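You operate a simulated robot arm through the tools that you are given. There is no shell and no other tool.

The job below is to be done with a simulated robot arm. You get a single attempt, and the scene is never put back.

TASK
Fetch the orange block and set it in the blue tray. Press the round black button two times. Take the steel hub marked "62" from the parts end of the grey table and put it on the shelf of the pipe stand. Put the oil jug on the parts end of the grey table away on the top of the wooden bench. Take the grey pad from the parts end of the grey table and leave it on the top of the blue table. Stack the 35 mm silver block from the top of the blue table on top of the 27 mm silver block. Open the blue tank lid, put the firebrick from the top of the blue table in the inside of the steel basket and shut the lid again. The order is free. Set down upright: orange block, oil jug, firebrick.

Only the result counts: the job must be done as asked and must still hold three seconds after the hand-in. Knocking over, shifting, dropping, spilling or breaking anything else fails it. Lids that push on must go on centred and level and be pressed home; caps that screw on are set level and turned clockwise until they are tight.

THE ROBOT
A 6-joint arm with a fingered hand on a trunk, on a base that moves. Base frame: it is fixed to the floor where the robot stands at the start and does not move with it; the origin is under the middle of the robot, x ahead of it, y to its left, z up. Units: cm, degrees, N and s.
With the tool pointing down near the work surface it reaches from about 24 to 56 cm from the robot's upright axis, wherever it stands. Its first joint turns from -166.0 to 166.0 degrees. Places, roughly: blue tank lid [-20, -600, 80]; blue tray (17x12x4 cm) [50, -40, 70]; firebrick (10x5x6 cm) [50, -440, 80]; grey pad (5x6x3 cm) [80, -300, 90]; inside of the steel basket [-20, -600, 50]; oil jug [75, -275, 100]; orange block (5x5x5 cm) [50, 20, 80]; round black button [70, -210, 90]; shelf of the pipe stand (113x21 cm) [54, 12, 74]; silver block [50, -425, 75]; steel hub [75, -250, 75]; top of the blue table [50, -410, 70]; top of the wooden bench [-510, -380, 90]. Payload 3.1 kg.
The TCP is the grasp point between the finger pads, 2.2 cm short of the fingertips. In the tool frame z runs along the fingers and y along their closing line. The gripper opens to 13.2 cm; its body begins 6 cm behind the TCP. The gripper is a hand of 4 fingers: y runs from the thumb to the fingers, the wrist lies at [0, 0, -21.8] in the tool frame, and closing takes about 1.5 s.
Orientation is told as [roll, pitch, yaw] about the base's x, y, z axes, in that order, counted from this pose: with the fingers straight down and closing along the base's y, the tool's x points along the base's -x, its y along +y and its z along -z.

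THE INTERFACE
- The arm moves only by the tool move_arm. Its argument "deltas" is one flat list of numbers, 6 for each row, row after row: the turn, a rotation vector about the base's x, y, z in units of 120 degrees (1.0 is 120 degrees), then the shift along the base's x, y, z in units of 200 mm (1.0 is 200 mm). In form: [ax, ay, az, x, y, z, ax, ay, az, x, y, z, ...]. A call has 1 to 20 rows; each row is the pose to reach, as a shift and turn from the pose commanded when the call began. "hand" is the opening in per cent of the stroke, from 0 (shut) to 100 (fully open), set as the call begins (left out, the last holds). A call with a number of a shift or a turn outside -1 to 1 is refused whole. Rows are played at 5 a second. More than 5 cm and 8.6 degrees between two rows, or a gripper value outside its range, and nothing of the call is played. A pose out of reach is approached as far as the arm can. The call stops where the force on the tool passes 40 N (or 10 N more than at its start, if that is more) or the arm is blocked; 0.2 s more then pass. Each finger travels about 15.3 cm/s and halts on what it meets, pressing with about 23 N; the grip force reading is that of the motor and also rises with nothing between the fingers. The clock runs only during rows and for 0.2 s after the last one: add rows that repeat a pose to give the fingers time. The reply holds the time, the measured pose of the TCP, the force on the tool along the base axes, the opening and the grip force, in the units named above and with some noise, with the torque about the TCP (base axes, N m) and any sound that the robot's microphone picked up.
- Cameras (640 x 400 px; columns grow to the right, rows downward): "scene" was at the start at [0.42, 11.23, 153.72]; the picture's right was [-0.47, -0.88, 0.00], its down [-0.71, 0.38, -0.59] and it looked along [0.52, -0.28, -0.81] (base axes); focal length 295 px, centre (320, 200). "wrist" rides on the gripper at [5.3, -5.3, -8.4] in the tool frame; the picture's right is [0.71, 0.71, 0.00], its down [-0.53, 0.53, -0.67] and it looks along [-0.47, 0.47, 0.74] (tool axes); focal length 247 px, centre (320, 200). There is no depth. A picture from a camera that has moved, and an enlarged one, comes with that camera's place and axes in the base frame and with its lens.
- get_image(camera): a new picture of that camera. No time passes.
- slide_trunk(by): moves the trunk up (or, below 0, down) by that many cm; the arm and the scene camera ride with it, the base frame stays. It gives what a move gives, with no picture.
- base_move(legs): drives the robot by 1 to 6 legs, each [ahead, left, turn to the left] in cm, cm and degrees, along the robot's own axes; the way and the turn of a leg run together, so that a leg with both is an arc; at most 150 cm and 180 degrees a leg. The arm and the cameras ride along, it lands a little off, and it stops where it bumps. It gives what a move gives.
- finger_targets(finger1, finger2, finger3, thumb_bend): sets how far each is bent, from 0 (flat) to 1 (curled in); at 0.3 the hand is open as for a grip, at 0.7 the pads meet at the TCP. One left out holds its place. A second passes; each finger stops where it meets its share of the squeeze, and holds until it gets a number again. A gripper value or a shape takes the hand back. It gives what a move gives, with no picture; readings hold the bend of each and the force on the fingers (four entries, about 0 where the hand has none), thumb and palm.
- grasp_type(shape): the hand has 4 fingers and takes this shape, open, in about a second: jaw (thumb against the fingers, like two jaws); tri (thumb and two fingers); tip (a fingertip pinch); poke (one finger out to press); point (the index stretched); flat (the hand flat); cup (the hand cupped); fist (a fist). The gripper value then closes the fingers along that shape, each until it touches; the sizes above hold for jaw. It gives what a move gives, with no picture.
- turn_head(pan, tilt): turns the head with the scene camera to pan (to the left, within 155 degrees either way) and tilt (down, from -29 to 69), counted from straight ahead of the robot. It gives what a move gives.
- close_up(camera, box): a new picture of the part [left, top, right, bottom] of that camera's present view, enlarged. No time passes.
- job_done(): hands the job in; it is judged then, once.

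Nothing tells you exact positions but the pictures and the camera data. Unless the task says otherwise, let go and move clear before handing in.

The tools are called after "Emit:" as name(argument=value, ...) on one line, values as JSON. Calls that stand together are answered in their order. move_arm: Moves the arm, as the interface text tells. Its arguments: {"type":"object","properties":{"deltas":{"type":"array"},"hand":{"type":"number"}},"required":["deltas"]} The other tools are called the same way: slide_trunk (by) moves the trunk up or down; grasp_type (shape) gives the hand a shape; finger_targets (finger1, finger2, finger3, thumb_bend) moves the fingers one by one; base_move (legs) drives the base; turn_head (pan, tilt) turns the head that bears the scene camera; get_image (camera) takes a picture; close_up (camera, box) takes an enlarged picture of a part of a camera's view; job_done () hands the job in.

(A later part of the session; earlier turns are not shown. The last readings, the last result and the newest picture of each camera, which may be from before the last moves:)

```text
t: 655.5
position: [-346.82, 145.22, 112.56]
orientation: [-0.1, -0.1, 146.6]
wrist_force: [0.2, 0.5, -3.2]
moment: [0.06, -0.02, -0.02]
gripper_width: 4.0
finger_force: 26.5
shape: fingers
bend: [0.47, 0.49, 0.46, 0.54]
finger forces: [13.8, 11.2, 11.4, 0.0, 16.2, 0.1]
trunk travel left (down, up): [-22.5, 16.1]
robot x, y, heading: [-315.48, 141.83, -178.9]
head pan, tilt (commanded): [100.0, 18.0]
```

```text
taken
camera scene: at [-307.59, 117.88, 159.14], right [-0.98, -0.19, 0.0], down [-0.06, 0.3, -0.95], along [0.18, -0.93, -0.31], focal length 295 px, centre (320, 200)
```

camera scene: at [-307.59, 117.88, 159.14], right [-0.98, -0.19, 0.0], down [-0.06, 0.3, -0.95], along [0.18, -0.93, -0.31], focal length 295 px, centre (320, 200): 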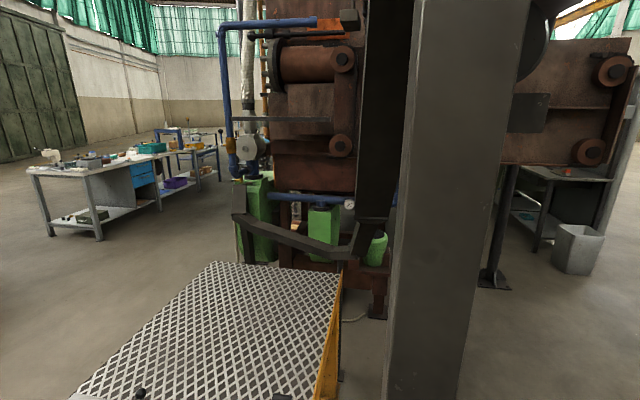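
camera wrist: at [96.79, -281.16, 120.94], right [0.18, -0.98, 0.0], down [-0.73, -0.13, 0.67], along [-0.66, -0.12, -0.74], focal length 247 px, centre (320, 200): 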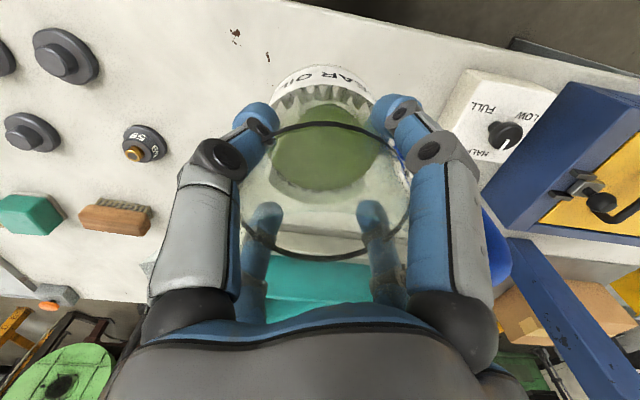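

Two gantry columns stand close on the left, and a dark roller bench is ahead. There seems to be a lane between them, so I'll look down for exact clearances.

Emit:
turn_head(pan=25, tilt=50)

Emit:
get_image(camera="scene")

Emit:
turn_head(pan=60, tilt=55)

Emit:
get_image(camera="scene")

Emit:
turn_head(pan=-25, tilt=40)

Emit:
get_image(camera="scene")

```text
t: 657.0
position: [-346.79, 145.33, 112.51]
orientation: [-0.1, 0.0, 146.6]
wrist_force: [-0.6, -0.3, -2.2]
moment: [0.07, 0.0, 0.01]
gripper_width: 4.03
finger_force: 26.7
shape: fingers
bend: [0.47, 0.49, 0.46, 0.54]
finger forces: [13.7, 11.2, 11.3, 0.0, 16.3, 0.0]
trunk travel left (down, up): [-22.5, 16.1]
robot x, y, heading: [-315.58, 141.9, -178.9]
head pan, tilt (commanded): [25.0, 50.0]
```

```text
taken
camera scene: at [-316.26, 123.68, 154.26], right [-0.44, 0.9, 0.0], down [0.69, 0.33, -0.64], along [-0.58, -0.28, -0.77], focal length 295 px, centre (320, 200)
```

scene: 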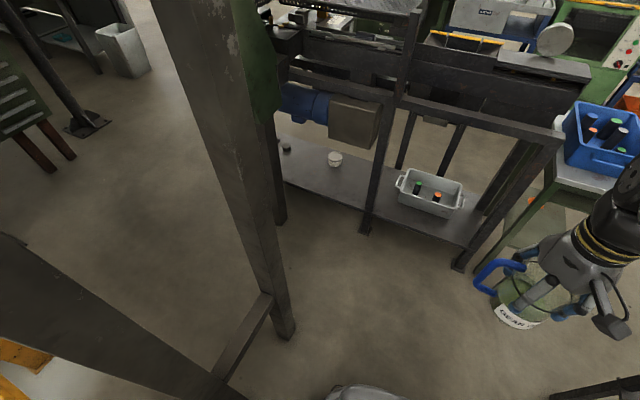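

```text
t: 658.0
position: [-346.78, 145.32, 112.59]
orientation: [-0.1, -0.1, 146.5]
wrist_force: [0.0, 0.3, -3.8]
moment: [0.01, -0.02, 0.02]
gripper_width: 3.99
finger_force: 26.3
shape: fingers
bend: [0.47, 0.49, 0.46, 0.54]
finger forces: [13.8, 11.2, 11.2, 0.0, 16.2, 0.1]
trunk travel left (down, up): [-22.5, 16.1]
robot x, y, heading: [-315.22, 141.41, -179.1]
head pan, tilt (commanded): [60.0, 55.0]
```

```text
taken
camera scene: at [-312.85, 120.75, 153.6], right [-0.87, 0.49, 0.0], down [0.4, 0.72, -0.57], along [-0.28, -0.5, -0.82], focal length 295 px, centre (320, 200)
```

scene: 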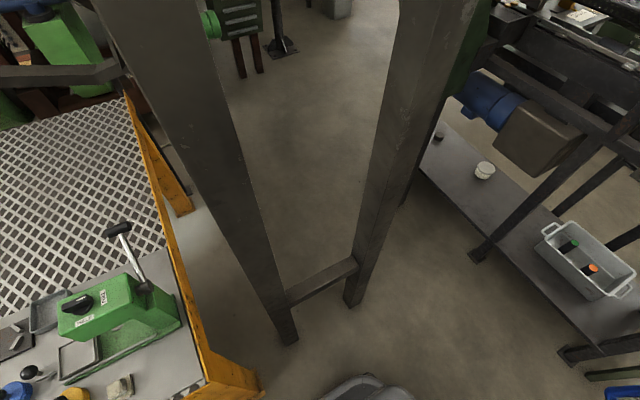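

```text
t: 659.6
position: [-346.71, 145.2, 112.57]
orientation: [-0.1, -0.1, 146.6]
wrist_force: [0.8, 0.4, -3.8]
moment: [0.05, 0.01, -0.03]
gripper_width: 4.0
finger_force: 26.3
shape: fingers
bend: [0.47, 0.49, 0.46, 0.54]
finger forces: [13.7, 11.2, 11.3, 0.0, 16.1, 0.1]
trunk travel left (down, up): [-22.5, 16.1]
robot x, y, heading: [-315.49, 142.02, -179.1]
head pan, tilt (commanded): [-25.0, 40.0]
```

```text
taken
camera scene: at [-317.1, 130.51, 155.67], right [0.41, 0.91, 0.0], down [0.59, -0.26, -0.77], along [-0.7, 0.31, -0.64], focal length 295 px, centre (320, 200)
```

scene: 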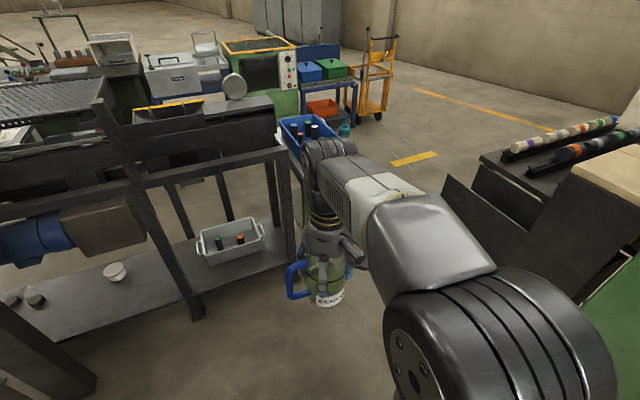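

Emit:
turn_head(pan=90, tilt=69)

Emit:
get_image(camera="scene")

Emit:
turn_head(pan=-40, tilt=69)

Emit:
get_image(camera="scene")

```text
t: 661.5
position: [-346.86, 145.19, 112.53]
orientation: [-0.1, -0.2, 146.5]
wrist_force: [0.3, 1.0, -3.0]
moment: [0.04, 0.01, -0.01]
gripper_width: 4.0
finger_force: 25.9
shape: fingers
bend: [0.47, 0.49, 0.46, 0.54]
finger forces: [13.7, 11.2, 11.3, 0.0, 16.1, 0.1]
trunk travel left (down, up): [-22.5, 16.1]
robot x, y, heading: [-315.27, 142.06, -179.0]
head pan, tilt (commanded): [90.0, 68.8]
```

```text
taken
camera scene: at [-309.26, 121.45, 152.06], right [-1.0, -0.01, 0.0], down [-0.01, 0.93, -0.36], along [0.01, -0.36, -0.93], focal length 295 px, centre (320, 200)
```

scene: 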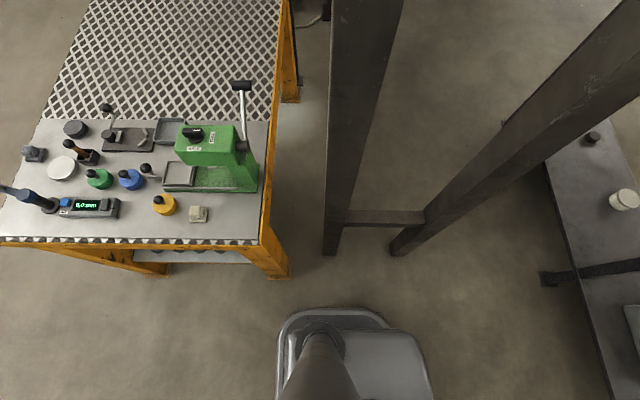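

```text
t: 663.6
position: [-346.8, 145.29, 112.67]
orientation: [-0.1, -0.1, 146.4]
wrist_force: [0.6, 0.4, -3.4]
moment: [0.01, -0.02, -0.02]
gripper_width: 4.01
finger_force: 25.8
shape: fingers
bend: [0.47, 0.49, 0.46, 0.54]
finger forces: [13.7, 11.2, 11.4, 0.0, 16.2, 0.1]
trunk travel left (down, up): [-22.5, 16.1]
robot x, y, heading: [-315.74, 142.13, -179.2]
head pan, tilt (commanded): [-40.0, 68.8]
```

```text
taken
camera scene: at [-313.68, 130.57, 152.06], right [0.63, 0.78, 0.0], down [0.72, -0.59, -0.36], along [-0.28, 0.23, -0.93], focal length 295 px, centre (320, 200)
```

scene: 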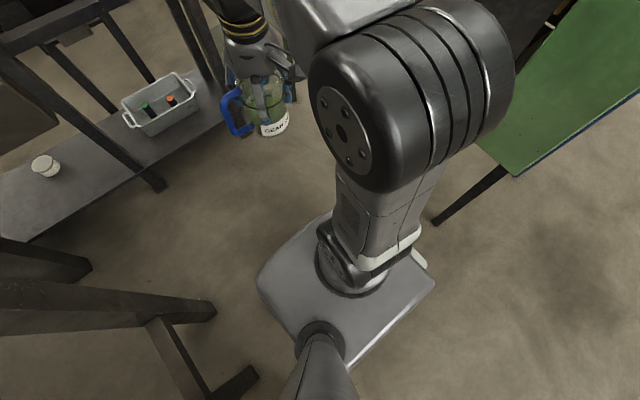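

I'll move forward a bit to look straight down the lane between the columns and the roller bench.

Emit:
base_move(legs=[[50, 0, -0.8]])

Emit:
turn_head(pan=75, tilt=45)

Emit:
get_image(camera="scene")

Emit:
turn_head(pan=75, tilt=15)

Emit:
get_image(camera="scene")

```text
t: 666.6
position: [-396.76, 144.88, 112.59]
orientation: [-0.2, -0.1, 146.2]
wrist_force: [-0.4, 0.5, -3.0]
moment: [0.06, -0.02, 0.02]
gripper_width: 3.99
finger_force: 26.6
shape: fingers
bend: [0.47, 0.49, 0.46, 0.54]
finger forces: [13.6, 11.1, 11.3, 0.0, 16.3, 0.0]
trunk travel left (down, up): [-22.5, 16.1]
robot x, y, heading: [-365.33, 141.14, -179.4]
head pan, tilt (commanded): [-40.0, 68.8]
```

```text
t: 668.5
position: [-396.8, 144.84, 112.65]
orientation: [0.0, -0.1, 146.0]
wrist_force: [-0.3, 0.4, -3.6]
moment: [0.06, -0.03, 0.02]
gripper_width: 3.99
finger_force: 26.1
shape: fingers
bend: [0.47, 0.49, 0.46, 0.54]
finger forces: [13.7, 11.2, 11.2, 0.0, 16.2, 0.1]
trunk travel left (down, up): [-22.5, 16.1]
robot x, y, heading: [-365.53, 141.32, -179.5]
head pan, tilt (commanded): [75.0, 45.0]
```

```text
taken
camera scene: at [-361.51, 118.54, 154.95], right [-0.97, 0.25, 0.0], down [0.18, 0.68, -0.71], along [-0.18, -0.68, -0.71], focal length 295 px, centre (320, 200)
```

scene: 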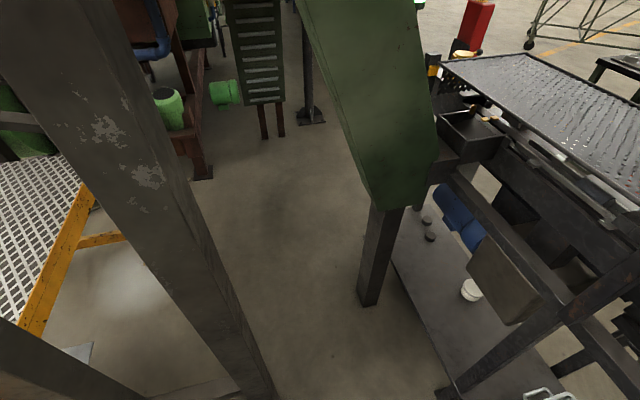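

```text
t: 669.5
position: [-396.75, 144.75, 112.56]
orientation: [-0.1, -0.1, 146.1]
wrist_force: [0.7, -1.4, -3.9]
moment: [0.05, 0.0, 0.02]
gripper_width: 4.01
finger_force: 26.1
shape: fingers
bend: [0.47, 0.49, 0.46, 0.54]
finger forces: [13.7, 11.2, 11.2, 0.1, 16.1, 0.0]
trunk travel left (down, up): [-22.5, 16.1]
robot x, y, heading: [-365.61, 140.96, -179.6]
head pan, tilt (commanded): [75.0, 15.0]
```

```text
taken
camera scene: at [-361.81, 117.36, 159.62], right [-0.97, 0.25, 0.0], down [0.07, 0.25, -0.97], along [-0.24, -0.93, -0.26], focal length 295 px, centre (320, 200)
```

scene: 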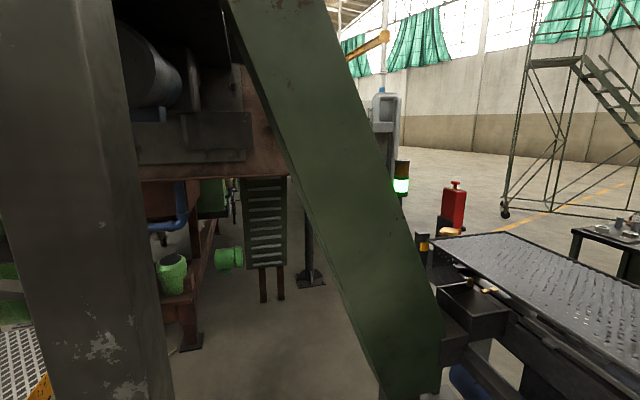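

The inclined green chute crosses that lane overhead, so it is blocked for the robot's height. I'll look to the other side for a way round the roller bench.

Emit:
turn_head(pan=-40, tilt=30)

Emit:
get_image(camera="scene")

Emit:
turn_head(pan=10, tilt=20)

Emit:
get_image(camera="scene")

Emit:
turn_head(pan=-75, tilt=30)

Emit:
get_image(camera="scene")

```text
t: 671.4
position: [-396.82, 144.91, 112.51]
orientation: [-0.2, 0.0, 146.1]
wrist_force: [-0.7, -0.6, -3.3]
moment: [0.07, 0.02, -0.05]
gripper_width: 4.01
finger_force: 26.0
shape: fingers
bend: [0.47, 0.49, 0.46, 0.54]
finger forces: [13.6, 11.1, 11.2, 0.0, 16.3, 0.0]
trunk travel left (down, up): [-22.5, 16.1]
robot x, y, heading: [-365.49, 141.48, -179.4]
head pan, tilt (commanded): [-40.0, 30.0]
```

```text
taken
camera scene: at [-366.45, 132.16, 157.21], right [0.64, 0.77, 0.0], down [0.39, -0.32, -0.87], along [-0.67, 0.55, -0.5], focal length 295 px, centre (320, 200)
```

scene: 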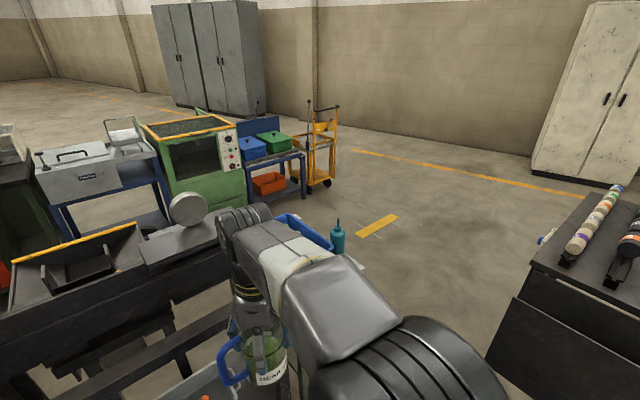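

```text
t: 672.6
position: [-396.76, 144.84, 112.56]
orientation: [-0.2, -0.1, 146.1]
wrist_force: [0.9, 0.1, -2.6]
moment: [0.04, 0.0, 0.01]
gripper_width: 4.0
finger_force: 26.7
shape: fingers
bend: [0.47, 0.49, 0.46, 0.54]
finger forces: [13.7, 11.2, 11.3, 0.0, 16.1, 0.0]
trunk travel left (down, up): [-22.5, 16.1]
robot x, y, heading: [-365.53, 140.82, -179.7]
head pan, tilt (commanded): [10.0, 20.0]
```

```text
taken
camera scene: at [-368.62, 124.72, 158.81], right [-0.18, 0.98, 0.0], down [0.34, 0.06, -0.94], along [-0.92, -0.17, -0.34], focal length 295 px, centre (320, 200)
```

scene: 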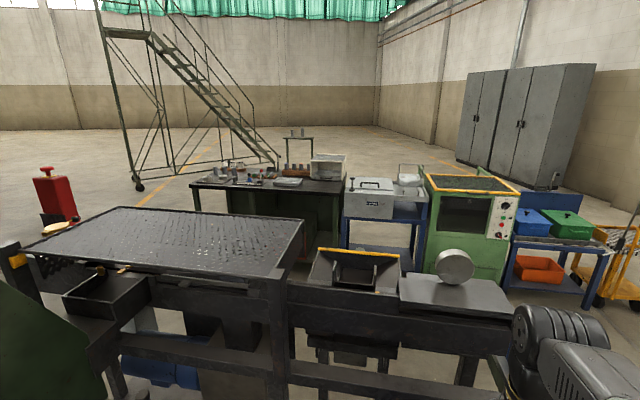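

```text
t: 674.2
position: [-396.72, 144.77, 112.63]
orientation: [-0.1, -0.2, 146.0]
wrist_force: [0.0, 0.2, -2.6]
moment: [0.06, -0.03, -0.02]
gripper_width: 4.0
finger_force: 26.2
shape: fingers
bend: [0.47, 0.49, 0.46, 0.54]
finger forces: [13.7, 11.2, 11.1, 0.1, 16.1, 0.1]
trunk travel left (down, up): [-22.5, 16.1]
robot x, y, heading: [-365.52, 141.08, -179.7]
head pan, tilt (commanded): [-75.0, 30.0]
```

```text
taken
camera scene: at [-361.89, 135.12, 157.21], right [0.96, 0.27, 0.0], down [0.13, -0.48, -0.87], along [-0.23, 0.83, -0.5], focal length 295 px, centre (320, 200)
```

scene: 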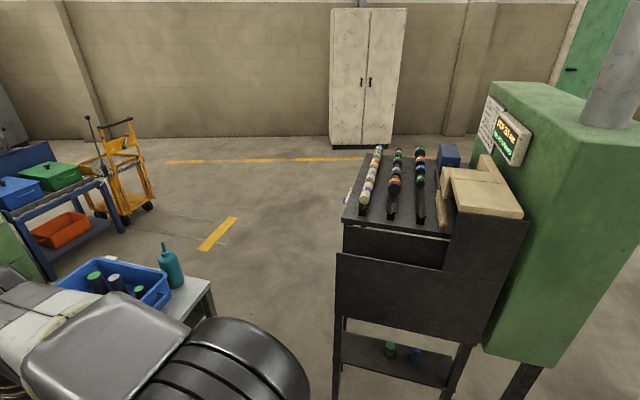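

Both narrow gaps are too tight, but there is open floor north of the furnace and rack. I'll go around that way: back off, pass the furnace on its +x side, and head to the open floor by the wall.

Emit:
base_move(legs=[[-115, 0, 0], [0, -135, 0], [0, -135, 0]])

Emit:
turn_head(pan=0, tilt=25)

Emit:
get_image(camera="scene")

```text
t: 692.6
position: [-275.45, 412.01, 112.57]
orientation: [-0.2, -0.1, 144.3]
wrist_force: [-0.3, 0.6, -2.9]
moment: [0.07, 0.0, 0.03]
gripper_width: 3.99
finger_force: 26.1
shape: fingers
bend: [0.47, 0.49, 0.46, 0.54]
finger forces: [13.6, 11.4, 11.1, 0.0, 16.2, 0.0]
trunk travel left (down, up): [-22.5, 16.1]
robot x, y, heading: [-244.35, 407.0, 178.9]
head pan, tilt (commanded): [-75.0, 30.0]
```

```text
t: 694.1
position: [-275.49, 411.94, 112.55]
orientation: [0.0, -0.1, 144.3]
wrist_force: [0.3, -0.8, -3.8]
moment: [0.03, 0.01, 0.0]
gripper_width: 3.97
finger_force: 26.0
shape: fingers
bend: [0.47, 0.49, 0.46, 0.54]
finger forces: [13.7, 11.4, 11.0, 0.0, 16.2, 0.0]
trunk travel left (down, up): [-22.5, 16.1]
robot x, y, heading: [-244.24, 407.18, 178.6]
head pan, tilt (commanded): [0.0, 25.0]
```

```text
taken
camera scene: at [-248.02, 392.45, 158.0], right [0.03, 1.0, 0.0], down [0.42, -0.01, -0.91], along [-0.91, 0.02, -0.42], focal length 295 px, centre (320, 200)
```

scene: 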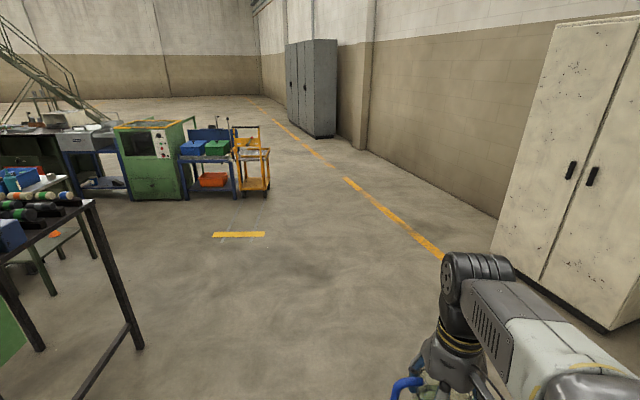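

Open floor ahead past the yellow trolley. Driving on.

Emit:
base_move(legs=[[0, 0, 1.3], [140, 0, 0], [140, 0, 0], [140, 0, 0], [70, 0, 0]])

Emit:
turn_head(pan=90, tilt=20)

Emit:
get_image(camera="scene")

Emit:
turn_head(pan=55, tilt=20)

Emit:
get_image(camera="scene")

```text
t: 718.1
position: [-768.71, 398.26, 112.55]
orientation: [-0.1, -0.1, 148.7]
wrist_force: [0.0, -0.1, -4.0]
moment: [0.04, -0.03, -0.01]
gripper_width: 4.01
finger_force: 25.3
shape: fingers
bend: [0.47, 0.49, 0.46, 0.54]
finger forces: [13.5, 11.3, 11.1, 0.0, 16.2, 0.0]
trunk travel left (down, up): [-22.5, 16.1]
robot x, y, heading: [-737.25, 396.04, -177.0]
head pan, tilt (commanded): [0.0, 25.0]
```

```text
t: 719.8
position: [-768.72, 398.43, 112.51]
orientation: [0.0, -0.2, 148.6]
wrist_force: [-0.3, 0.1, -2.8]
moment: [0.05, 0.01, 0.01]
gripper_width: 3.99
finger_force: 25.7
shape: fingers
bend: [0.47, 0.49, 0.46, 0.54]
finger forces: [13.4, 11.3, 10.9, 0.0, 16.2, 0.1]
trunk travel left (down, up): [-22.5, 16.1]
robot x, y, heading: [-737.29, 396.09, -177.2]
head pan, tilt (commanded): [90.0, 20.0]
```

```text
taken
camera scene: at [-730.21, 372.25, 158.81], right [-1.0, -0.05, 0.0], down [-0.02, 0.34, -0.94], along [0.05, -0.94, -0.34], focal length 295 px, centre (320, 200)
```

scene: 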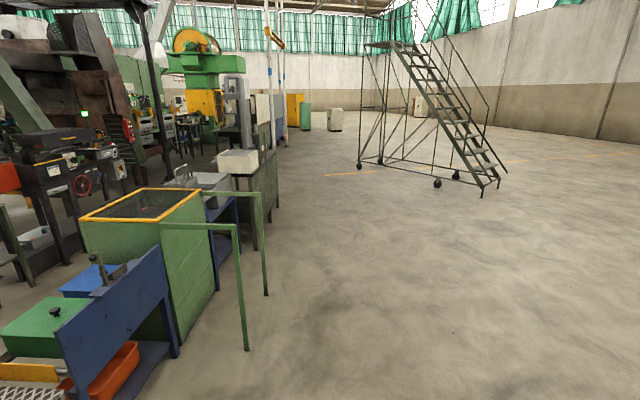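

```text
t: 720.8
position: [-768.68, 398.32, 112.52]
orientation: [-0.2, -0.1, 148.7]
wrist_force: [-0.6, -0.6, -2.7]
moment: [0.03, 0.02, -0.03]
gripper_width: 3.98
finger_force: 25.9
shape: fingers
bend: [0.47, 0.49, 0.46, 0.54]
finger forces: [13.5, 11.3, 10.8, 0.0, 16.3, 0.0]
trunk travel left (down, up): [-22.5, 16.1]
robot x, y, heading: [-737.64, 396.35, -177.1]
head pan, tilt (commanded): [55.0, 20.0]
```

```text
taken
camera scene: at [-735.62, 373.64, 158.81], right [-0.85, 0.53, 0.0], down [0.18, 0.29, -0.94], along [-0.5, -0.8, -0.34], focal length 295 px, centre (320, 200)
```

scene: 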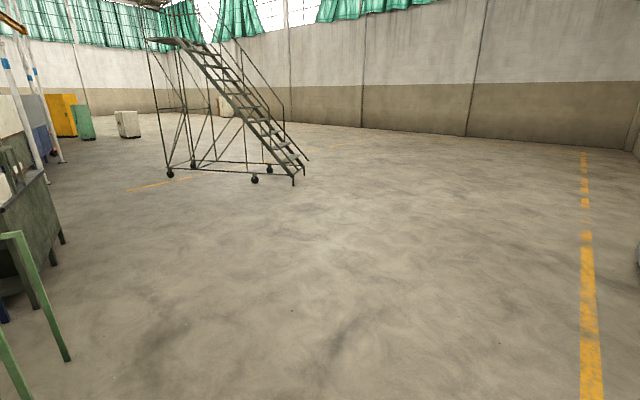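

The lane is wide open towards -y. Turning to face -y and driving on with the jug.

Emit:
base_move(legs=[[0, 0, 87], [140, 0, 0], [140, 0, 0], [140, 0, 0], [110, 0, 0]])

Emit:
turn_head(pan=30, tilt=25)

Emit:
get_image(camera="scene")

Emit:
turn_head(pan=70, tilt=25)

Emit:
get_image(camera="scene")

```text
t: 749.7
position: [-779.28, -160.11, 112.51]
orientation: [0.0, -0.1, -129.4]
wrist_force: [-0.3, 0.5, -3.3]
moment: [0.04, 0.04, -0.03]
gripper_width: 3.99
finger_force: 25.0
shape: fingers
bend: [0.47, 0.49, 0.46, 0.54]
finger forces: [12.1, 11.5, 10.3, 0.1, 15.8, 0.0]
trunk travel left (down, up): [-22.5, 16.1]
robot x, y, heading: [-772.81, -129.36, -95.0]
head pan, tilt (commanded): [55.0, 20.0]
```

```text
t: 750.5
position: [-779.2, -160.01, 112.52]
orientation: [-0.1, 0.0, -129.4]
wrist_force: [-0.6, -0.2, -3.5]
moment: [-0.01, 0.03, 0.01]
gripper_width: 3.93
finger_force: 24.1
shape: fingers
bend: [0.47, 0.49, 0.46, 0.54]
finger forces: [12.1, 11.3, 10.3, 0.0, 15.9, 0.1]
trunk travel left (down, up): [-22.5, 16.1]
robot x, y, heading: [-772.41, -129.39, -95.2]
head pan, tilt (commanded): [30.0, 25.0]
```

```text
taken
camera scene: at [-753.52, -133.06, 158.0], right [-0.91, -0.42, 0.0], down [-0.18, 0.38, -0.91], along [0.38, -0.82, -0.42], focal length 295 px, centre (320, 200)
```

scene: 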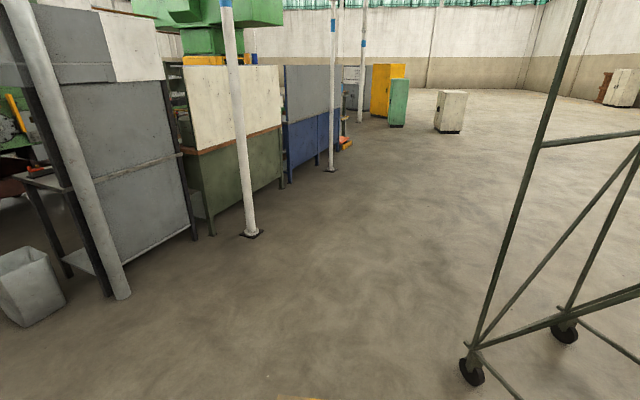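

```text
t: 751.6
position: [-779.24, -160.07, 112.54]
orientation: [-0.1, -0.1, -129.4]
wrist_force: [-0.8, 0.9, -3.1]
moment: [0.02, 0.03, -0.03]
gripper_width: 3.97
finger_force: 25.1
shape: fingers
bend: [0.47, 0.49, 0.46, 0.54]
finger forces: [12.1, 11.4, 10.3, 0.0, 15.9, 0.0]
trunk travel left (down, up): [-22.5, 16.1]
robot x, y, heading: [-772.73, -129.21, -95.2]
head pan, tilt (commanded): [70.0, 25.0]
```

```text
taken
camera scene: at [-749.07, -128.62, 158.0], right [-0.42, -0.91, 0.0], down [-0.38, 0.18, -0.91], along [0.82, -0.38, -0.42], focal length 295 px, centre (320, 200)
```

scene: 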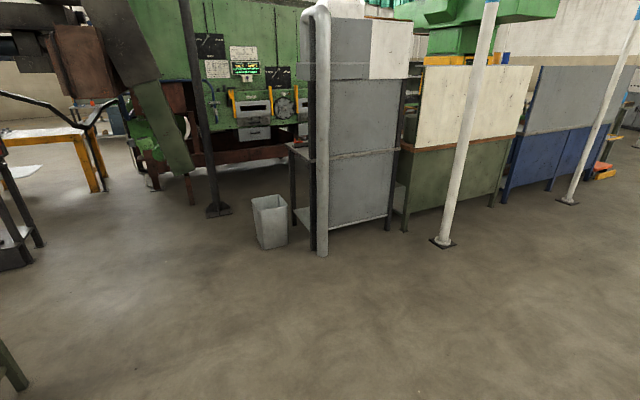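

The wooden bench is the green one with a wood top and white back panel, at x about -546 to -475 and y about -450 to -320. Its open front faces +x. I'll approach the gap between the bin and the post to get in front of it.

Emit:
base_move(legs=[[0, 0, 95], [140, 0, 0]])

Emit:
turn_head(pan=-25, tilt=35)

Emit:
get_image(camera="scene")

Emit:
turn_head(pan=15, tilt=30)

Emit:
get_image(camera="scene")

```text
t: 762.7
position: [-602.45, -127.63, 112.58]
orientation: [0.0, -0.1, -32.8]
wrist_force: [-0.4, 0.6, -3.1]
moment: [-0.03, 0.0, 0.01]
gripper_width: 3.94
finger_force: 23.6
shape: fingers
bend: [0.47, 0.49, 0.46, 0.54]
finger forces: [11.0, 11.6, 9.7, 0.0, 15.4, 0.0]
trunk travel left (down, up): [-22.5, 16.1]
robot x, y, heading: [-633.87, -124.73, 1.4]
head pan, tilt (commanded): [70.0, 25.0]
```

```text
t: 764.4
position: [-602.62, -127.72, 112.57]
orientation: [0.0, -0.2, -32.8]
wrist_force: [-0.2, 0.0, -3.0]
moment: [-0.04, 0.04, -0.02]
gripper_width: 3.95
finger_force: 23.9
shape: fingers
bend: [0.47, 0.49, 0.46, 0.54]
finger forces: [10.9, 11.6, 9.7, 0.0, 15.4, 0.0]
trunk travel left (down, up): [-22.5, 16.1]
robot x, y, heading: [-633.68, -124.32, 1.5]
head pan, tilt (commanded): [-25.0, 35.0]
```

```text
taken
camera scene: at [-632.16, -113.64, 156.43], right [-0.4, -0.92, 0.0], down [-0.53, 0.23, -0.82], along [0.75, -0.33, -0.57], focal length 295 px, centre (320, 200)
```

scene: 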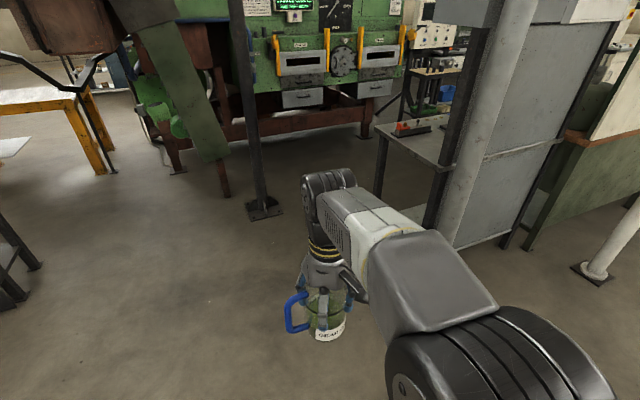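

```text
t: 765.4
position: [-602.47, -127.73, 112.6]
orientation: [-0.1, -0.1, -32.9]
wrist_force: [0.8, 0.2, -2.7]
moment: [-0.06, 0.0, -0.02]
gripper_width: 3.96
finger_force: 23.8
shape: fingers
bend: [0.47, 0.49, 0.46, 0.54]
finger forces: [10.9, 11.6, 9.6, 0.0, 15.4, 0.1]
trunk travel left (down, up): [-22.5, 16.1]
robot x, y, heading: [-633.89, -124.49, 1.5]
head pan, tilt (commanded): [15.0, 30.0]
```

```text
taken
camera scene: at [-631.57, -107.58, 157.21], right [0.28, -0.96, 0.0], down [-0.48, -0.14, -0.87], along [0.83, 0.25, -0.5], focal length 295 px, centre (320, 200)
```

scene: 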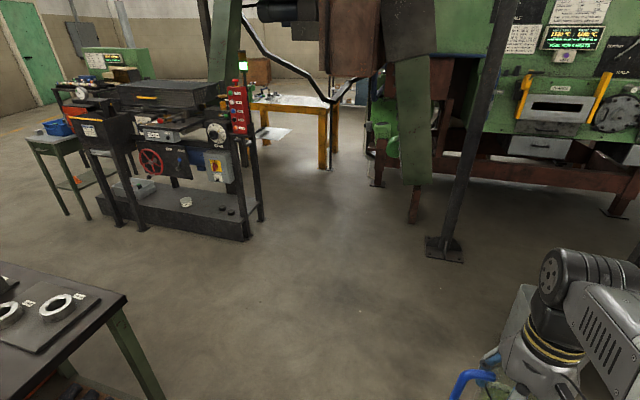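

I'll refresh the grip, then drive to the gap, turn to face -y and check clearances again.

Emit:
finger_targets(finger1=0.8, finger2=0.8, finger3=0.8, thumb_bend=0.8)

Emit:
base_move(legs=[[0, 0, -1.5], [100, 0, 0], [66, 0, 0]])

Emit:
turn_head(pan=-60, tilt=50)

Emit:
get_image(camera="scene")

Emit:
turn_head(pan=-80, tilt=25)

Emit:
get_image(camera="scene")

```text
t: 766.4
position: [-602.54, -127.72, 112.54]
orientation: [-0.1, 0.0, -32.9]
wrist_force: [0.3, -0.9, -3.6]
moment: [-0.03, 0.03, -0.02]
gripper_width: 3.87
finger_force: 29.5
shape: fingers
bend: [0.48, 0.48, 0.48, 0.55]
finger forces: [14.9, 12.3, 11.7, 0.0, 21.1, 0.0]
trunk travel left (down, up): [-22.5, 16.1]
robot x, y, heading: [-633.76, -124.72, 1.6]
head pan, tilt (commanded): [15.0, 30.0]
```

```text
t: 775.3
position: [-435.25, -132.04, 112.58]
orientation: [-0.1, -0.1, -35.3]
wrist_force: [0.3, 0.1, -3.6]
moment: [-0.04, 0.0, 0.01]
gripper_width: 3.87
finger_force: 29.9
shape: fingers
bend: [0.48, 0.48, 0.48, 0.55]
finger forces: [14.8, 12.3, 11.6, 0.1, 21.0, 0.0]
trunk travel left (down, up): [-22.5, 16.1]
robot x, y, heading: [-466.26, -127.55, -1.0]
head pan, tilt (commanded): [15.0, 30.0]
```

```text
t: 776.8
position: [-435.33, -131.95, 112.61]
orientation: [0.0, -0.1, -35.3]
wrist_force: [0.6, 0.3, -2.7]
moment: [-0.03, 0.05, 0.01]
gripper_width: 3.83
finger_force: 29.9
shape: fingers
bend: [0.48, 0.48, 0.48, 0.55]
finger forces: [14.8, 12.3, 11.7, 0.1, 20.8, 0.0]
trunk travel left (down, up): [-22.5, 16.1]
robot x, y, heading: [-466.41, -127.76, -1.0]
head pan, tilt (commanded): [-60.0, 50.0]
```

```text
taken
camera scene: at [-468.45, -119.61, 154.26], right [-0.87, -0.49, 0.0], down [-0.37, 0.67, -0.64], along [0.31, -0.56, -0.77], focal length 295 px, centre (320, 200)
```

scene: 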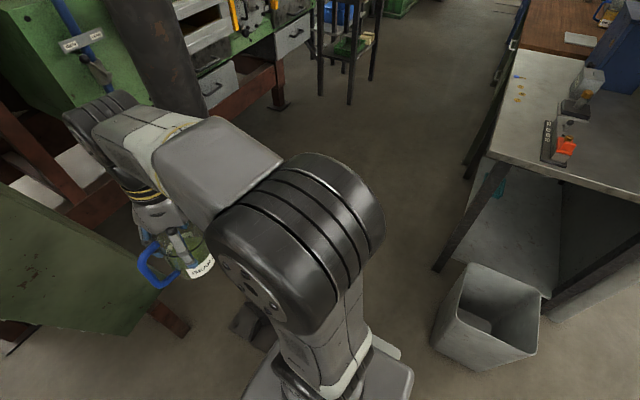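

```text
t: 777.7
position: [-435.27, -132.08, 112.61]
orientation: [-0.2, -0.1, -35.2]
wrist_force: [-0.1, 1.0, -2.7]
moment: [-0.03, 0.03, 0.03]
gripper_width: 3.86
finger_force: 29.8
shape: fingers
bend: [0.48, 0.48, 0.48, 0.55]
finger forces: [14.8, 12.3, 11.7, 0.1, 20.9, 0.0]
trunk travel left (down, up): [-22.5, 16.1]
robot x, y, heading: [-466.39, -127.53, -1.1]
head pan, tilt (commanded): [-80.0, 25.0]
```

```text
taken
camera scene: at [-470.73, -121.98, 158.0], right [-0.99, -0.16, 0.0], down [-0.07, 0.42, -0.91], along [0.14, -0.89, -0.42], focal length 295 px, centre (320, 200)
```

scene: 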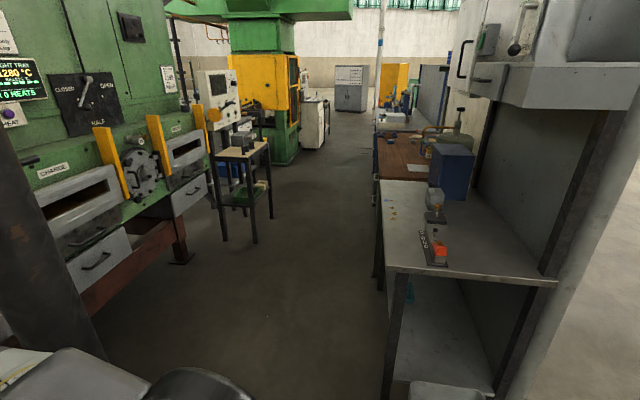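

I can see the gap: bin right side about x = -492, post foot from about -428, desk front about -482. I'll turn to face -y and thread through carefully with small legs.

Emit:
base_move(legs=[[0, 0, -89]])

Emit:
turn_head(pan=0, tilt=55)

Emit:
get_image(camera="scene")

Emit:
turn_head(pan=40, tilt=65)

Emit:
get_image(camera="scene")

```text
t: 782.0
position: [-471.63, -158.71, 112.49]
orientation: [-0.2, -0.2, -126.9]
wrist_force: [-0.3, -0.5, -3.2]
moment: [-0.02, 0.07, 0.01]
gripper_width: 3.84
finger_force: 28.2
shape: fingers
bend: [0.48, 0.48, 0.48, 0.55]
finger forces: [13.1, 12.5, 11.3, 0.0, 19.8, 0.1]
trunk travel left (down, up): [-22.5, 16.1]
robot x, y, heading: [-466.3, -127.57, -92.3]
head pan, tilt (commanded): [-80.0, 25.0]
```

```text
t: 783.5
position: [-471.69, -158.63, 112.49]
orientation: [-0.1, -0.1, -126.9]
wrist_force: [0.8, 0.0, -3.9]
moment: [-0.01, 0.02, -0.02]
gripper_width: 3.84
finger_force: 28.0
shape: fingers
bend: [0.48, 0.48, 0.48, 0.55]
finger forces: [13.1, 12.5, 11.1, 0.0, 19.8, 0.1]
trunk travel left (down, up): [-22.5, 16.1]
robot x, y, heading: [-466.27, -127.55, -92.4]
head pan, tilt (commanded): [0.0, 55.0]
```

```text
taken
camera scene: at [-451.78, -129.6, 153.61], right [-1.0, 0.04, 0.0], down [0.04, 0.82, -0.57], along [-0.03, -0.57, -0.82], focal length 295 px, centre (320, 200)
```

scene: 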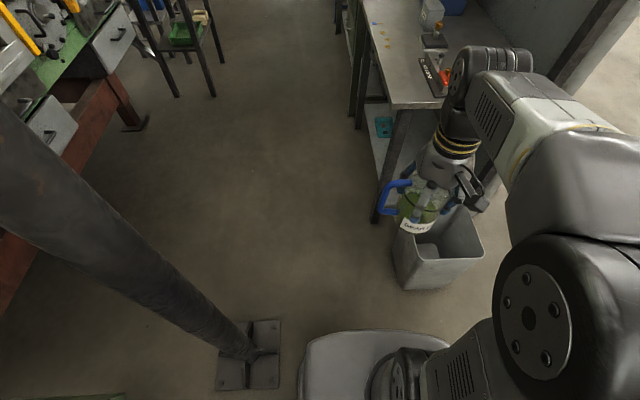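

```text
t: 784.5
position: [-471.64, -158.69, 112.51]
orientation: [-0.2, -0.1, -126.7]
wrist_force: [-0.2, 0.5, -3.6]
moment: [0.04, 0.03, -0.01]
gripper_width: 3.84
finger_force: 28.4
shape: fingers
bend: [0.48, 0.48, 0.48, 0.55]
finger forces: [13.1, 12.6, 11.4, 0.0, 19.8, 0.0]
trunk travel left (down, up): [-22.5, 16.1]
robot x, y, heading: [-466.11, -127.53, -92.7]
head pan, tilt (commanded): [40.0, 65.0]
```

```text
taken
camera scene: at [-447.77, -127.22, 152.44], right [-0.79, -0.61, 0.0], down [-0.55, 0.72, -0.42], along [0.26, -0.34, -0.91], focal length 295 px, centre (320, 200)
```

scene: 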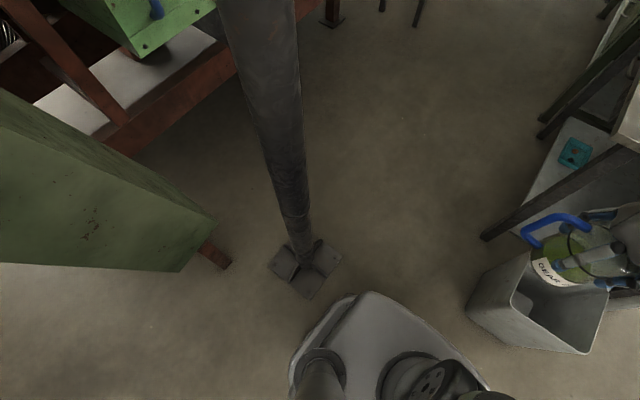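

Clear view: lane from x = -434 (post plate) to -491 (bin), robot about 44 cm wide. Straightening the heading, centring, and going through.

Emit:
base_move(legs=[[0, 0, 2.5], [0, 3.5, 0]])

Emit:
base_move(legs=[[55, 0, 0]])

Emit:
turn_head(pan=0, tilt=60)

Emit:
get_image(camera="scene")

```text
t: 785.8
position: [-466.74, -158.87, 112.52]
orientation: [-0.3, -0.1, -124.4]
wrist_force: [0.9, -0.3, -2.9]
moment: [0.01, 0.07, 0.04]
gripper_width: 3.83
finger_force: 28.7
shape: fingers
bend: [0.48, 0.48, 0.48, 0.55]
finger forces: [13.2, 12.5, 11.1, 0.1, 19.8, 0.1]
trunk travel left (down, up): [-22.5, 16.1]
robot x, y, heading: [-462.87, -127.29, -89.8]
head pan, tilt (commanded): [40.0, 65.0]
```

```text
t: 789.0
position: [-467.0, -214.09, 112.56]
orientation: [-0.1, 0.0, -124.6]
wrist_force: [0.0, 0.1, -3.4]
moment: [0.01, 0.03, 0.01]
gripper_width: 3.82
finger_force: 28.8
shape: fingers
bend: [0.48, 0.48, 0.48, 0.55]
finger forces: [13.2, 12.5, 11.1, 0.1, 19.7, 0.1]
trunk travel left (down, up): [-22.5, 16.1]
robot x, y, heading: [-463.09, -182.62, -90.4]
head pan, tilt (commanded): [40.0, 65.0]
```

```text
t: 790.1
position: [-467.2, -214.04, 112.5]
orientation: [0.0, -0.1, -124.5]
wrist_force: [-0.1, -0.2, -3.4]
moment: [0.02, 0.03, 0.02]
gripper_width: 3.86
finger_force: 28.1
shape: fingers
bend: [0.48, 0.48, 0.48, 0.55]
finger forces: [13.1, 12.5, 11.2, 0.1, 19.7, 0.0]
trunk travel left (down, up): [-22.5, 16.1]
robot x, y, heading: [-463.12, -182.83, -90.5]
head pan, tilt (commanded): [0.0, 60.0]
```

```text
taken
camera scene: at [-448.34, -183.72, 153.0], right [-1.0, 0.0, 0.0], down [0.0, 0.87, -0.5], along [0.0, -0.5, -0.87], focal length 295 px, centre (320, 200)
```

scene: 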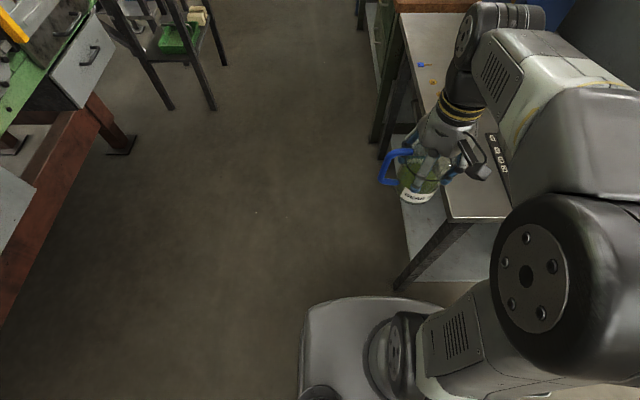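

Through the gap. Now moving diagonally left, away from the desk leg, and on down the aisle.

Emit:
base_move(legs=[[12, 14, 0], [30, 12, 0.4], [60, 0, 0]])

Emit:
turn_head(pan=-40, tilt=45)

Emit:
get_image(camera="scene")

Emit:
turn_head(pan=0, tilt=45)

Emit:
get_image(camera="scene")

```text
t: 796.4
position: [-439.99, -317.72, 112.44]
orientation: [-0.1, -0.1, -123.7]
wrist_force: [0.5, -0.9, -3.6]
moment: [0.0, 0.03, 0.02]
gripper_width: 3.85
finger_force: 28.2
shape: fingers
bend: [0.48, 0.48, 0.48, 0.55]
finger forces: [13.1, 12.5, 11.2, 0.0, 19.7, 0.1]
trunk travel left (down, up): [-22.5, 16.1]
robot x, y, heading: [-436.13, -286.23, -89.4]
head pan, tilt (commanded): [0.0, 60.0]
```

```text
t: 797.5
position: [-439.95, -317.56, 112.5]
orientation: [-0.1, 0.0, -123.8]
wrist_force: [-0.1, -0.2, -3.4]
moment: [0.0, 0.01, 0.0]
gripper_width: 3.83
finger_force: 28.3
shape: fingers
bend: [0.48, 0.48, 0.48, 0.55]
finger forces: [13.1, 12.5, 11.2, 0.0, 19.5, 0.0]
trunk travel left (down, up): [-22.5, 16.1]
robot x, y, heading: [-436.09, -286.41, -89.3]
head pan, tilt (commanded): [-40.0, 45.0]
```

```text
taken
camera scene: at [-426.87, -286.59, 154.94], right [-0.77, 0.63, 0.0], down [0.45, 0.55, -0.71], along [-0.45, -0.55, -0.71], focal length 295 px, centre (320, 200)
```

scene: 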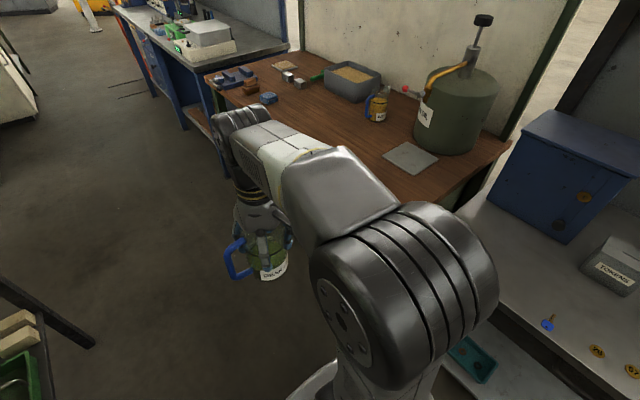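

```text
t: 798.5
position: [-439.79, -317.55, 112.62]
orientation: [-0.1, -0.1, -123.7]
wrist_force: [0.3, 0.1, -3.0]
moment: [0.0, 0.03, 0.02]
gripper_width: 3.84
finger_force: 28.4
shape: fingers
bend: [0.48, 0.48, 0.48, 0.55]
finger forces: [13.1, 12.4, 11.1, 0.1, 19.6, 0.0]
trunk travel left (down, up): [-22.5, 16.1]
robot x, y, heading: [-436.25, -285.92, -89.4]
head pan, tilt (commanded): [0.0, 45.0]
```

```text
taken
camera scene: at [-421.63, -288.43, 154.95], right [-1.0, -0.01, 0.0], down [-0.01, 0.71, -0.71], along [0.01, -0.71, -0.71], focal length 295 px, centre (320, 200)
```

scene: 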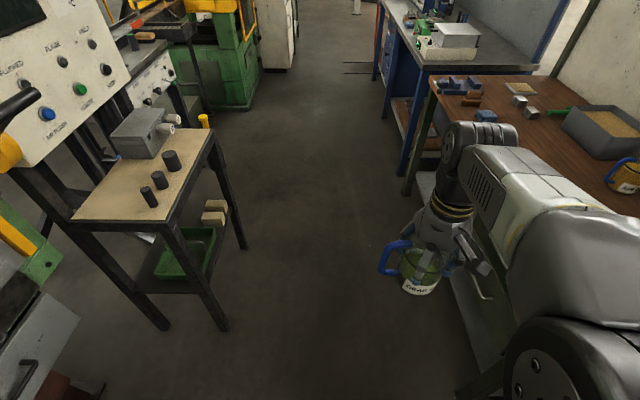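

The wooden bench top is clearly visible. Its front-middle area around (-494, -366) is free, between the paper, the jar and the blocks. I'll drive alongside.

Emit:
base_move(legs=[[80, 0, -0.6], [0, -9, 0]])

Emit:
turn_head(pan=-75, tilt=50)

Emit:
get_image(camera="scene")

```text
t: 803.5
position: [-450.35, -397.73, 112.58]
orientation: [-0.1, 0.1, -125.4]
wrist_force: [-0.6, -0.3, -3.4]
moment: [0.02, 0.04, 0.01]
gripper_width: 3.84
finger_force: 27.6
shape: fingers
bend: [0.48, 0.48, 0.48, 0.55]
finger forces: [13.0, 12.5, 11.1, 0.1, 19.6, 0.1]
trunk travel left (down, up): [-22.5, 16.1]
robot x, y, heading: [-445.87, -366.91, -90.9]
head pan, tilt (commanded): [0.0, 45.0]
```

```text
t: 805.0
position: [-450.19, -397.69, 112.54]
orientation: [-0.1, -0.1, -125.4]
wrist_force: [-0.3, 0.6, -2.5]
moment: [0.01, 0.03, 0.02]
gripper_width: 3.83
finger_force: 28.3
shape: fingers
bend: [0.48, 0.48, 0.48, 0.55]
finger forces: [13.0, 12.4, 11.1, 0.0, 19.5, 0.0]
trunk travel left (down, up): [-22.5, 16.1]
robot x, y, heading: [-446.01, -366.74, -90.6]
head pan, tilt (commanded): [-75.0, 50.0]
```

```text
taken
camera scene: at [-438.4, -362.89, 154.26], right [-0.24, 0.97, 0.0], down [0.74, 0.19, -0.64], along [-0.62, -0.16, -0.77], focal length 295 px, centre (320, 200)
```

scene: 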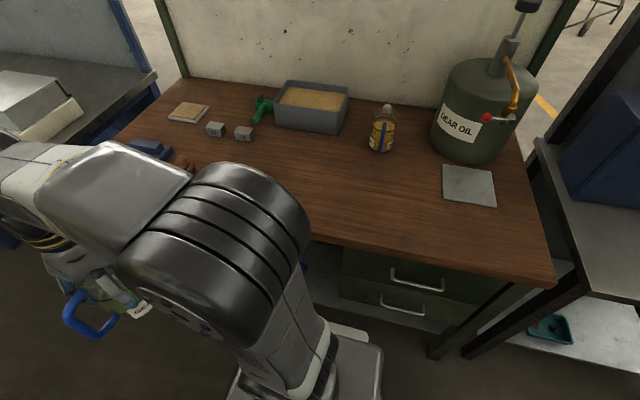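

The bench top is free around (-492, -362). I'll swing the jug over there slowly, level and high.

Emit:
move_arm(deltas=[0, 0, 0, -0.05, 0.01, 0, 0, 0, 0, -0.13, 0.03, 0, 0, 0, 0, -0.22, 0.06, 0, 0, 0, 0, -0.32, 0.1, 0, 0, 0, 0, -0.42, 0.15, 0, 0, 0, 0, -0.52, 0.21, 0, 0, 0, 0, -0.62, 0.28, 0, 0, 0, 0, -0.72, 0.36, 0, 0, 0, 0, -0.82, 0.45, 0, 0, 0, 0, -0.9, 0.53, 0, 0, 0, 0, -0.96, 0.59, 0])

Emit:
move_arm(deltas=[0, 0, 0, -0.05, 0.05, 0, 0, 0, 0, -0.13, 0.13, 0, 0, 0, 0, -0.22, 0.22, 0, 0, 0, 0, -0.31, 0.32, 0, 0, 0, 0, -0.41, 0.43, 0, 0, 0, 0, -0.51, 0.54, 0, 0, 0, 0, -0.61, 0.65, 0, 0, 0, 0, -0.72, 0.76, 0, 0, 0, 0, -0.83, 0.87, 0, 0, 0, 0, -0.92, 0.95, 0, 0, 0, 0, -0.98, 1.0, 0])

Emit:
get_image(camera="scene")

Emit:
get_image(camera="wrist")

```text
t: 807.4
position: [-469.46, -385.95, 112.54]
orientation: [-0.1, 0.0, -125.3]
wrist_force: [0.2, -0.8, -3.6]
moment: [-0.01, 0.05, 0.02]
gripper_width: 3.82
finger_force: 27.4
shape: fingers
bend: [0.48, 0.48, 0.48, 0.55]
finger forces: [12.2, 12.6, 10.6, 0.0, 19.1, 0.0]
trunk travel left (down, up): [-22.5, 16.1]
robot x, y, heading: [-446.26, -366.94, -91.0]
head pan, tilt (commanded): [-75.0, 50.0]
```

```text
t: 809.8
position: [-488.98, -365.83, 112.76]
orientation: [0.0, 0.0, -125.2]
wrist_force: [0.5, 0.6, -3.2]
moment: [-0.03, 0.1, -0.01]
gripper_width: 3.82
finger_force: 26.5
shape: fingers
bend: [0.48, 0.48, 0.48, 0.55]
finger forces: [11.4, 12.7, 10.0, 0.1, 18.9, 0.1]
trunk travel left (down, up): [-22.5, 16.1]
robot x, y, heading: [-445.54, -366.56, -90.8]
head pan, tilt (commanded): [-75.0, 50.0]
```

```text
taken
camera scene: at [-438.48, -362.82, 154.26], right [-0.24, 0.97, 0.0], down [0.74, 0.19, -0.64], along [-0.62, -0.16, -0.77], focal length 295 px, centre (320, 200)
```

scene: 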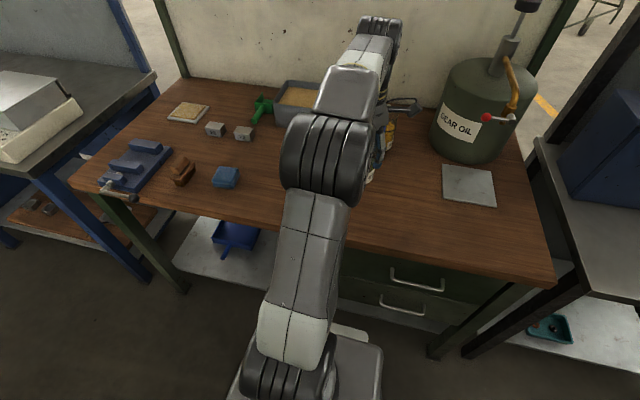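

```text
taken
camera wrist: at [-490.14, -358.4, 121.08], right [0.99, 0.17, 0.0], down [0.13, -0.73, 0.67], along [0.11, -0.66, -0.74], focal length 247 px, centre (320, 200)
```

wrist: 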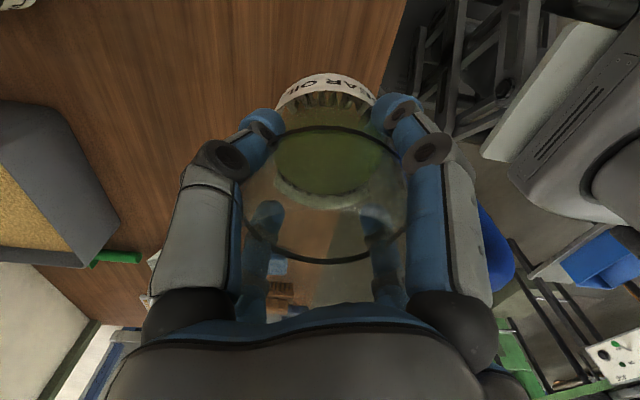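

Over the bench. Shifting slightly further in, then lowering slowly.

Emit:
move_arm(deltas=[0, 0, 0, -0.06, 0.02, 0, 0, 0, 0, -0.14, 0.05, 0, 0, 0, 0, -0.21, 0.08, 0, 0, 0, 0, -0.25, 0.1, -0.02, 0, 0, 0, -0.25, 0.1, -0.07, 0, 0, 0, -0.25, 0.1, -0.14, 0, 0, 0, -0.25, 0.1, -0.22, 0, 0, 0, -0.25, 0.1, -0.31, 0, 0, 0, -0.25, 0.1, -0.4, 0, 0, 0, -0.25, 0.1, -0.49, 0, 0, 0, -0.25, 0.1, -0.57, 0, 0, 0, -0.25, 0.1, -0.64, 0, 0, 0, -0.25, 0.1, -0.69, 0, 0, 0, -0.25, 0.1, -0.72, 0, 0, 0, -0.25, 0.1, -0.73])

Emit:
close_up(camera="scene", box=[240, 80, 480, 260])

Emit:
get_image(camera="wrist")

```text
t: 813.0
position: [-493.92, -363.96, 97.75]
orientation: [-0.1, -0.1, -125.5]
wrist_force: [-0.6, 0.1, -2.6]
moment: [0.01, 0.07, -0.04]
gripper_width: 3.81
finger_force: 26.3
shape: fingers
bend: [0.48, 0.47, 0.48, 0.55]
finger forces: [11.0, 12.9, 9.7, 0.0, 18.5, 0.0]
trunk travel left (down, up): [-22.5, 16.1]
robot x, y, heading: [-445.9, -366.77, -91.2]
head pan, tilt (commanded): [-75.0, 50.0]
```

```text
2.22 times, centred on (360, 170) of scene
camera zoom: at [-438.45, -362.84, 154.26], right [-0.24, 0.97, 0.0], down [0.74, 0.19, -0.64], along [-0.62, -0.16, -0.77], focal length 655 px, centre (231, 267)
```

zoom: 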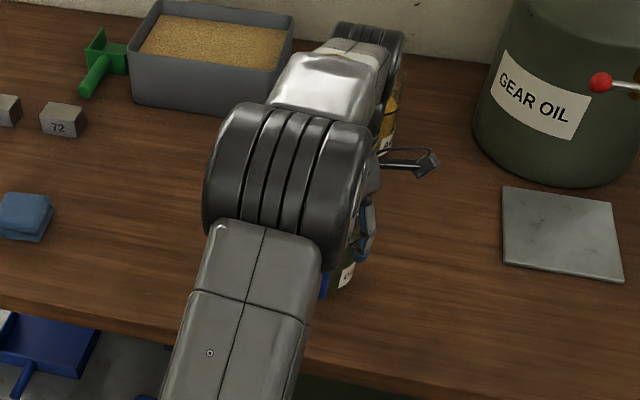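

```text
taken
camera wrist: at [-495.13, -356.55, 106.12], right [0.99, 0.17, 0.0], down [0.13, -0.73, 0.67], along [0.11, -0.66, -0.74], focal length 247 px, centre (320, 200)
```

wrist: 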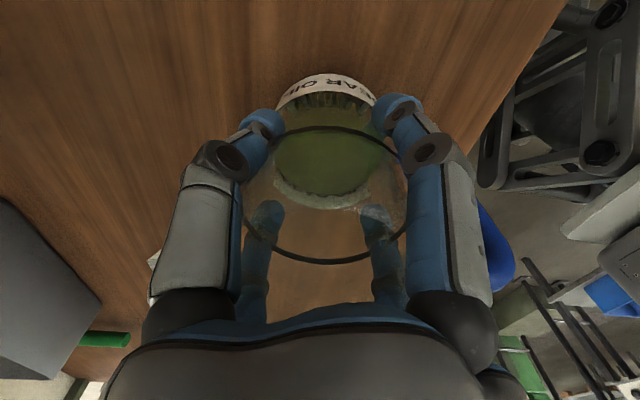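

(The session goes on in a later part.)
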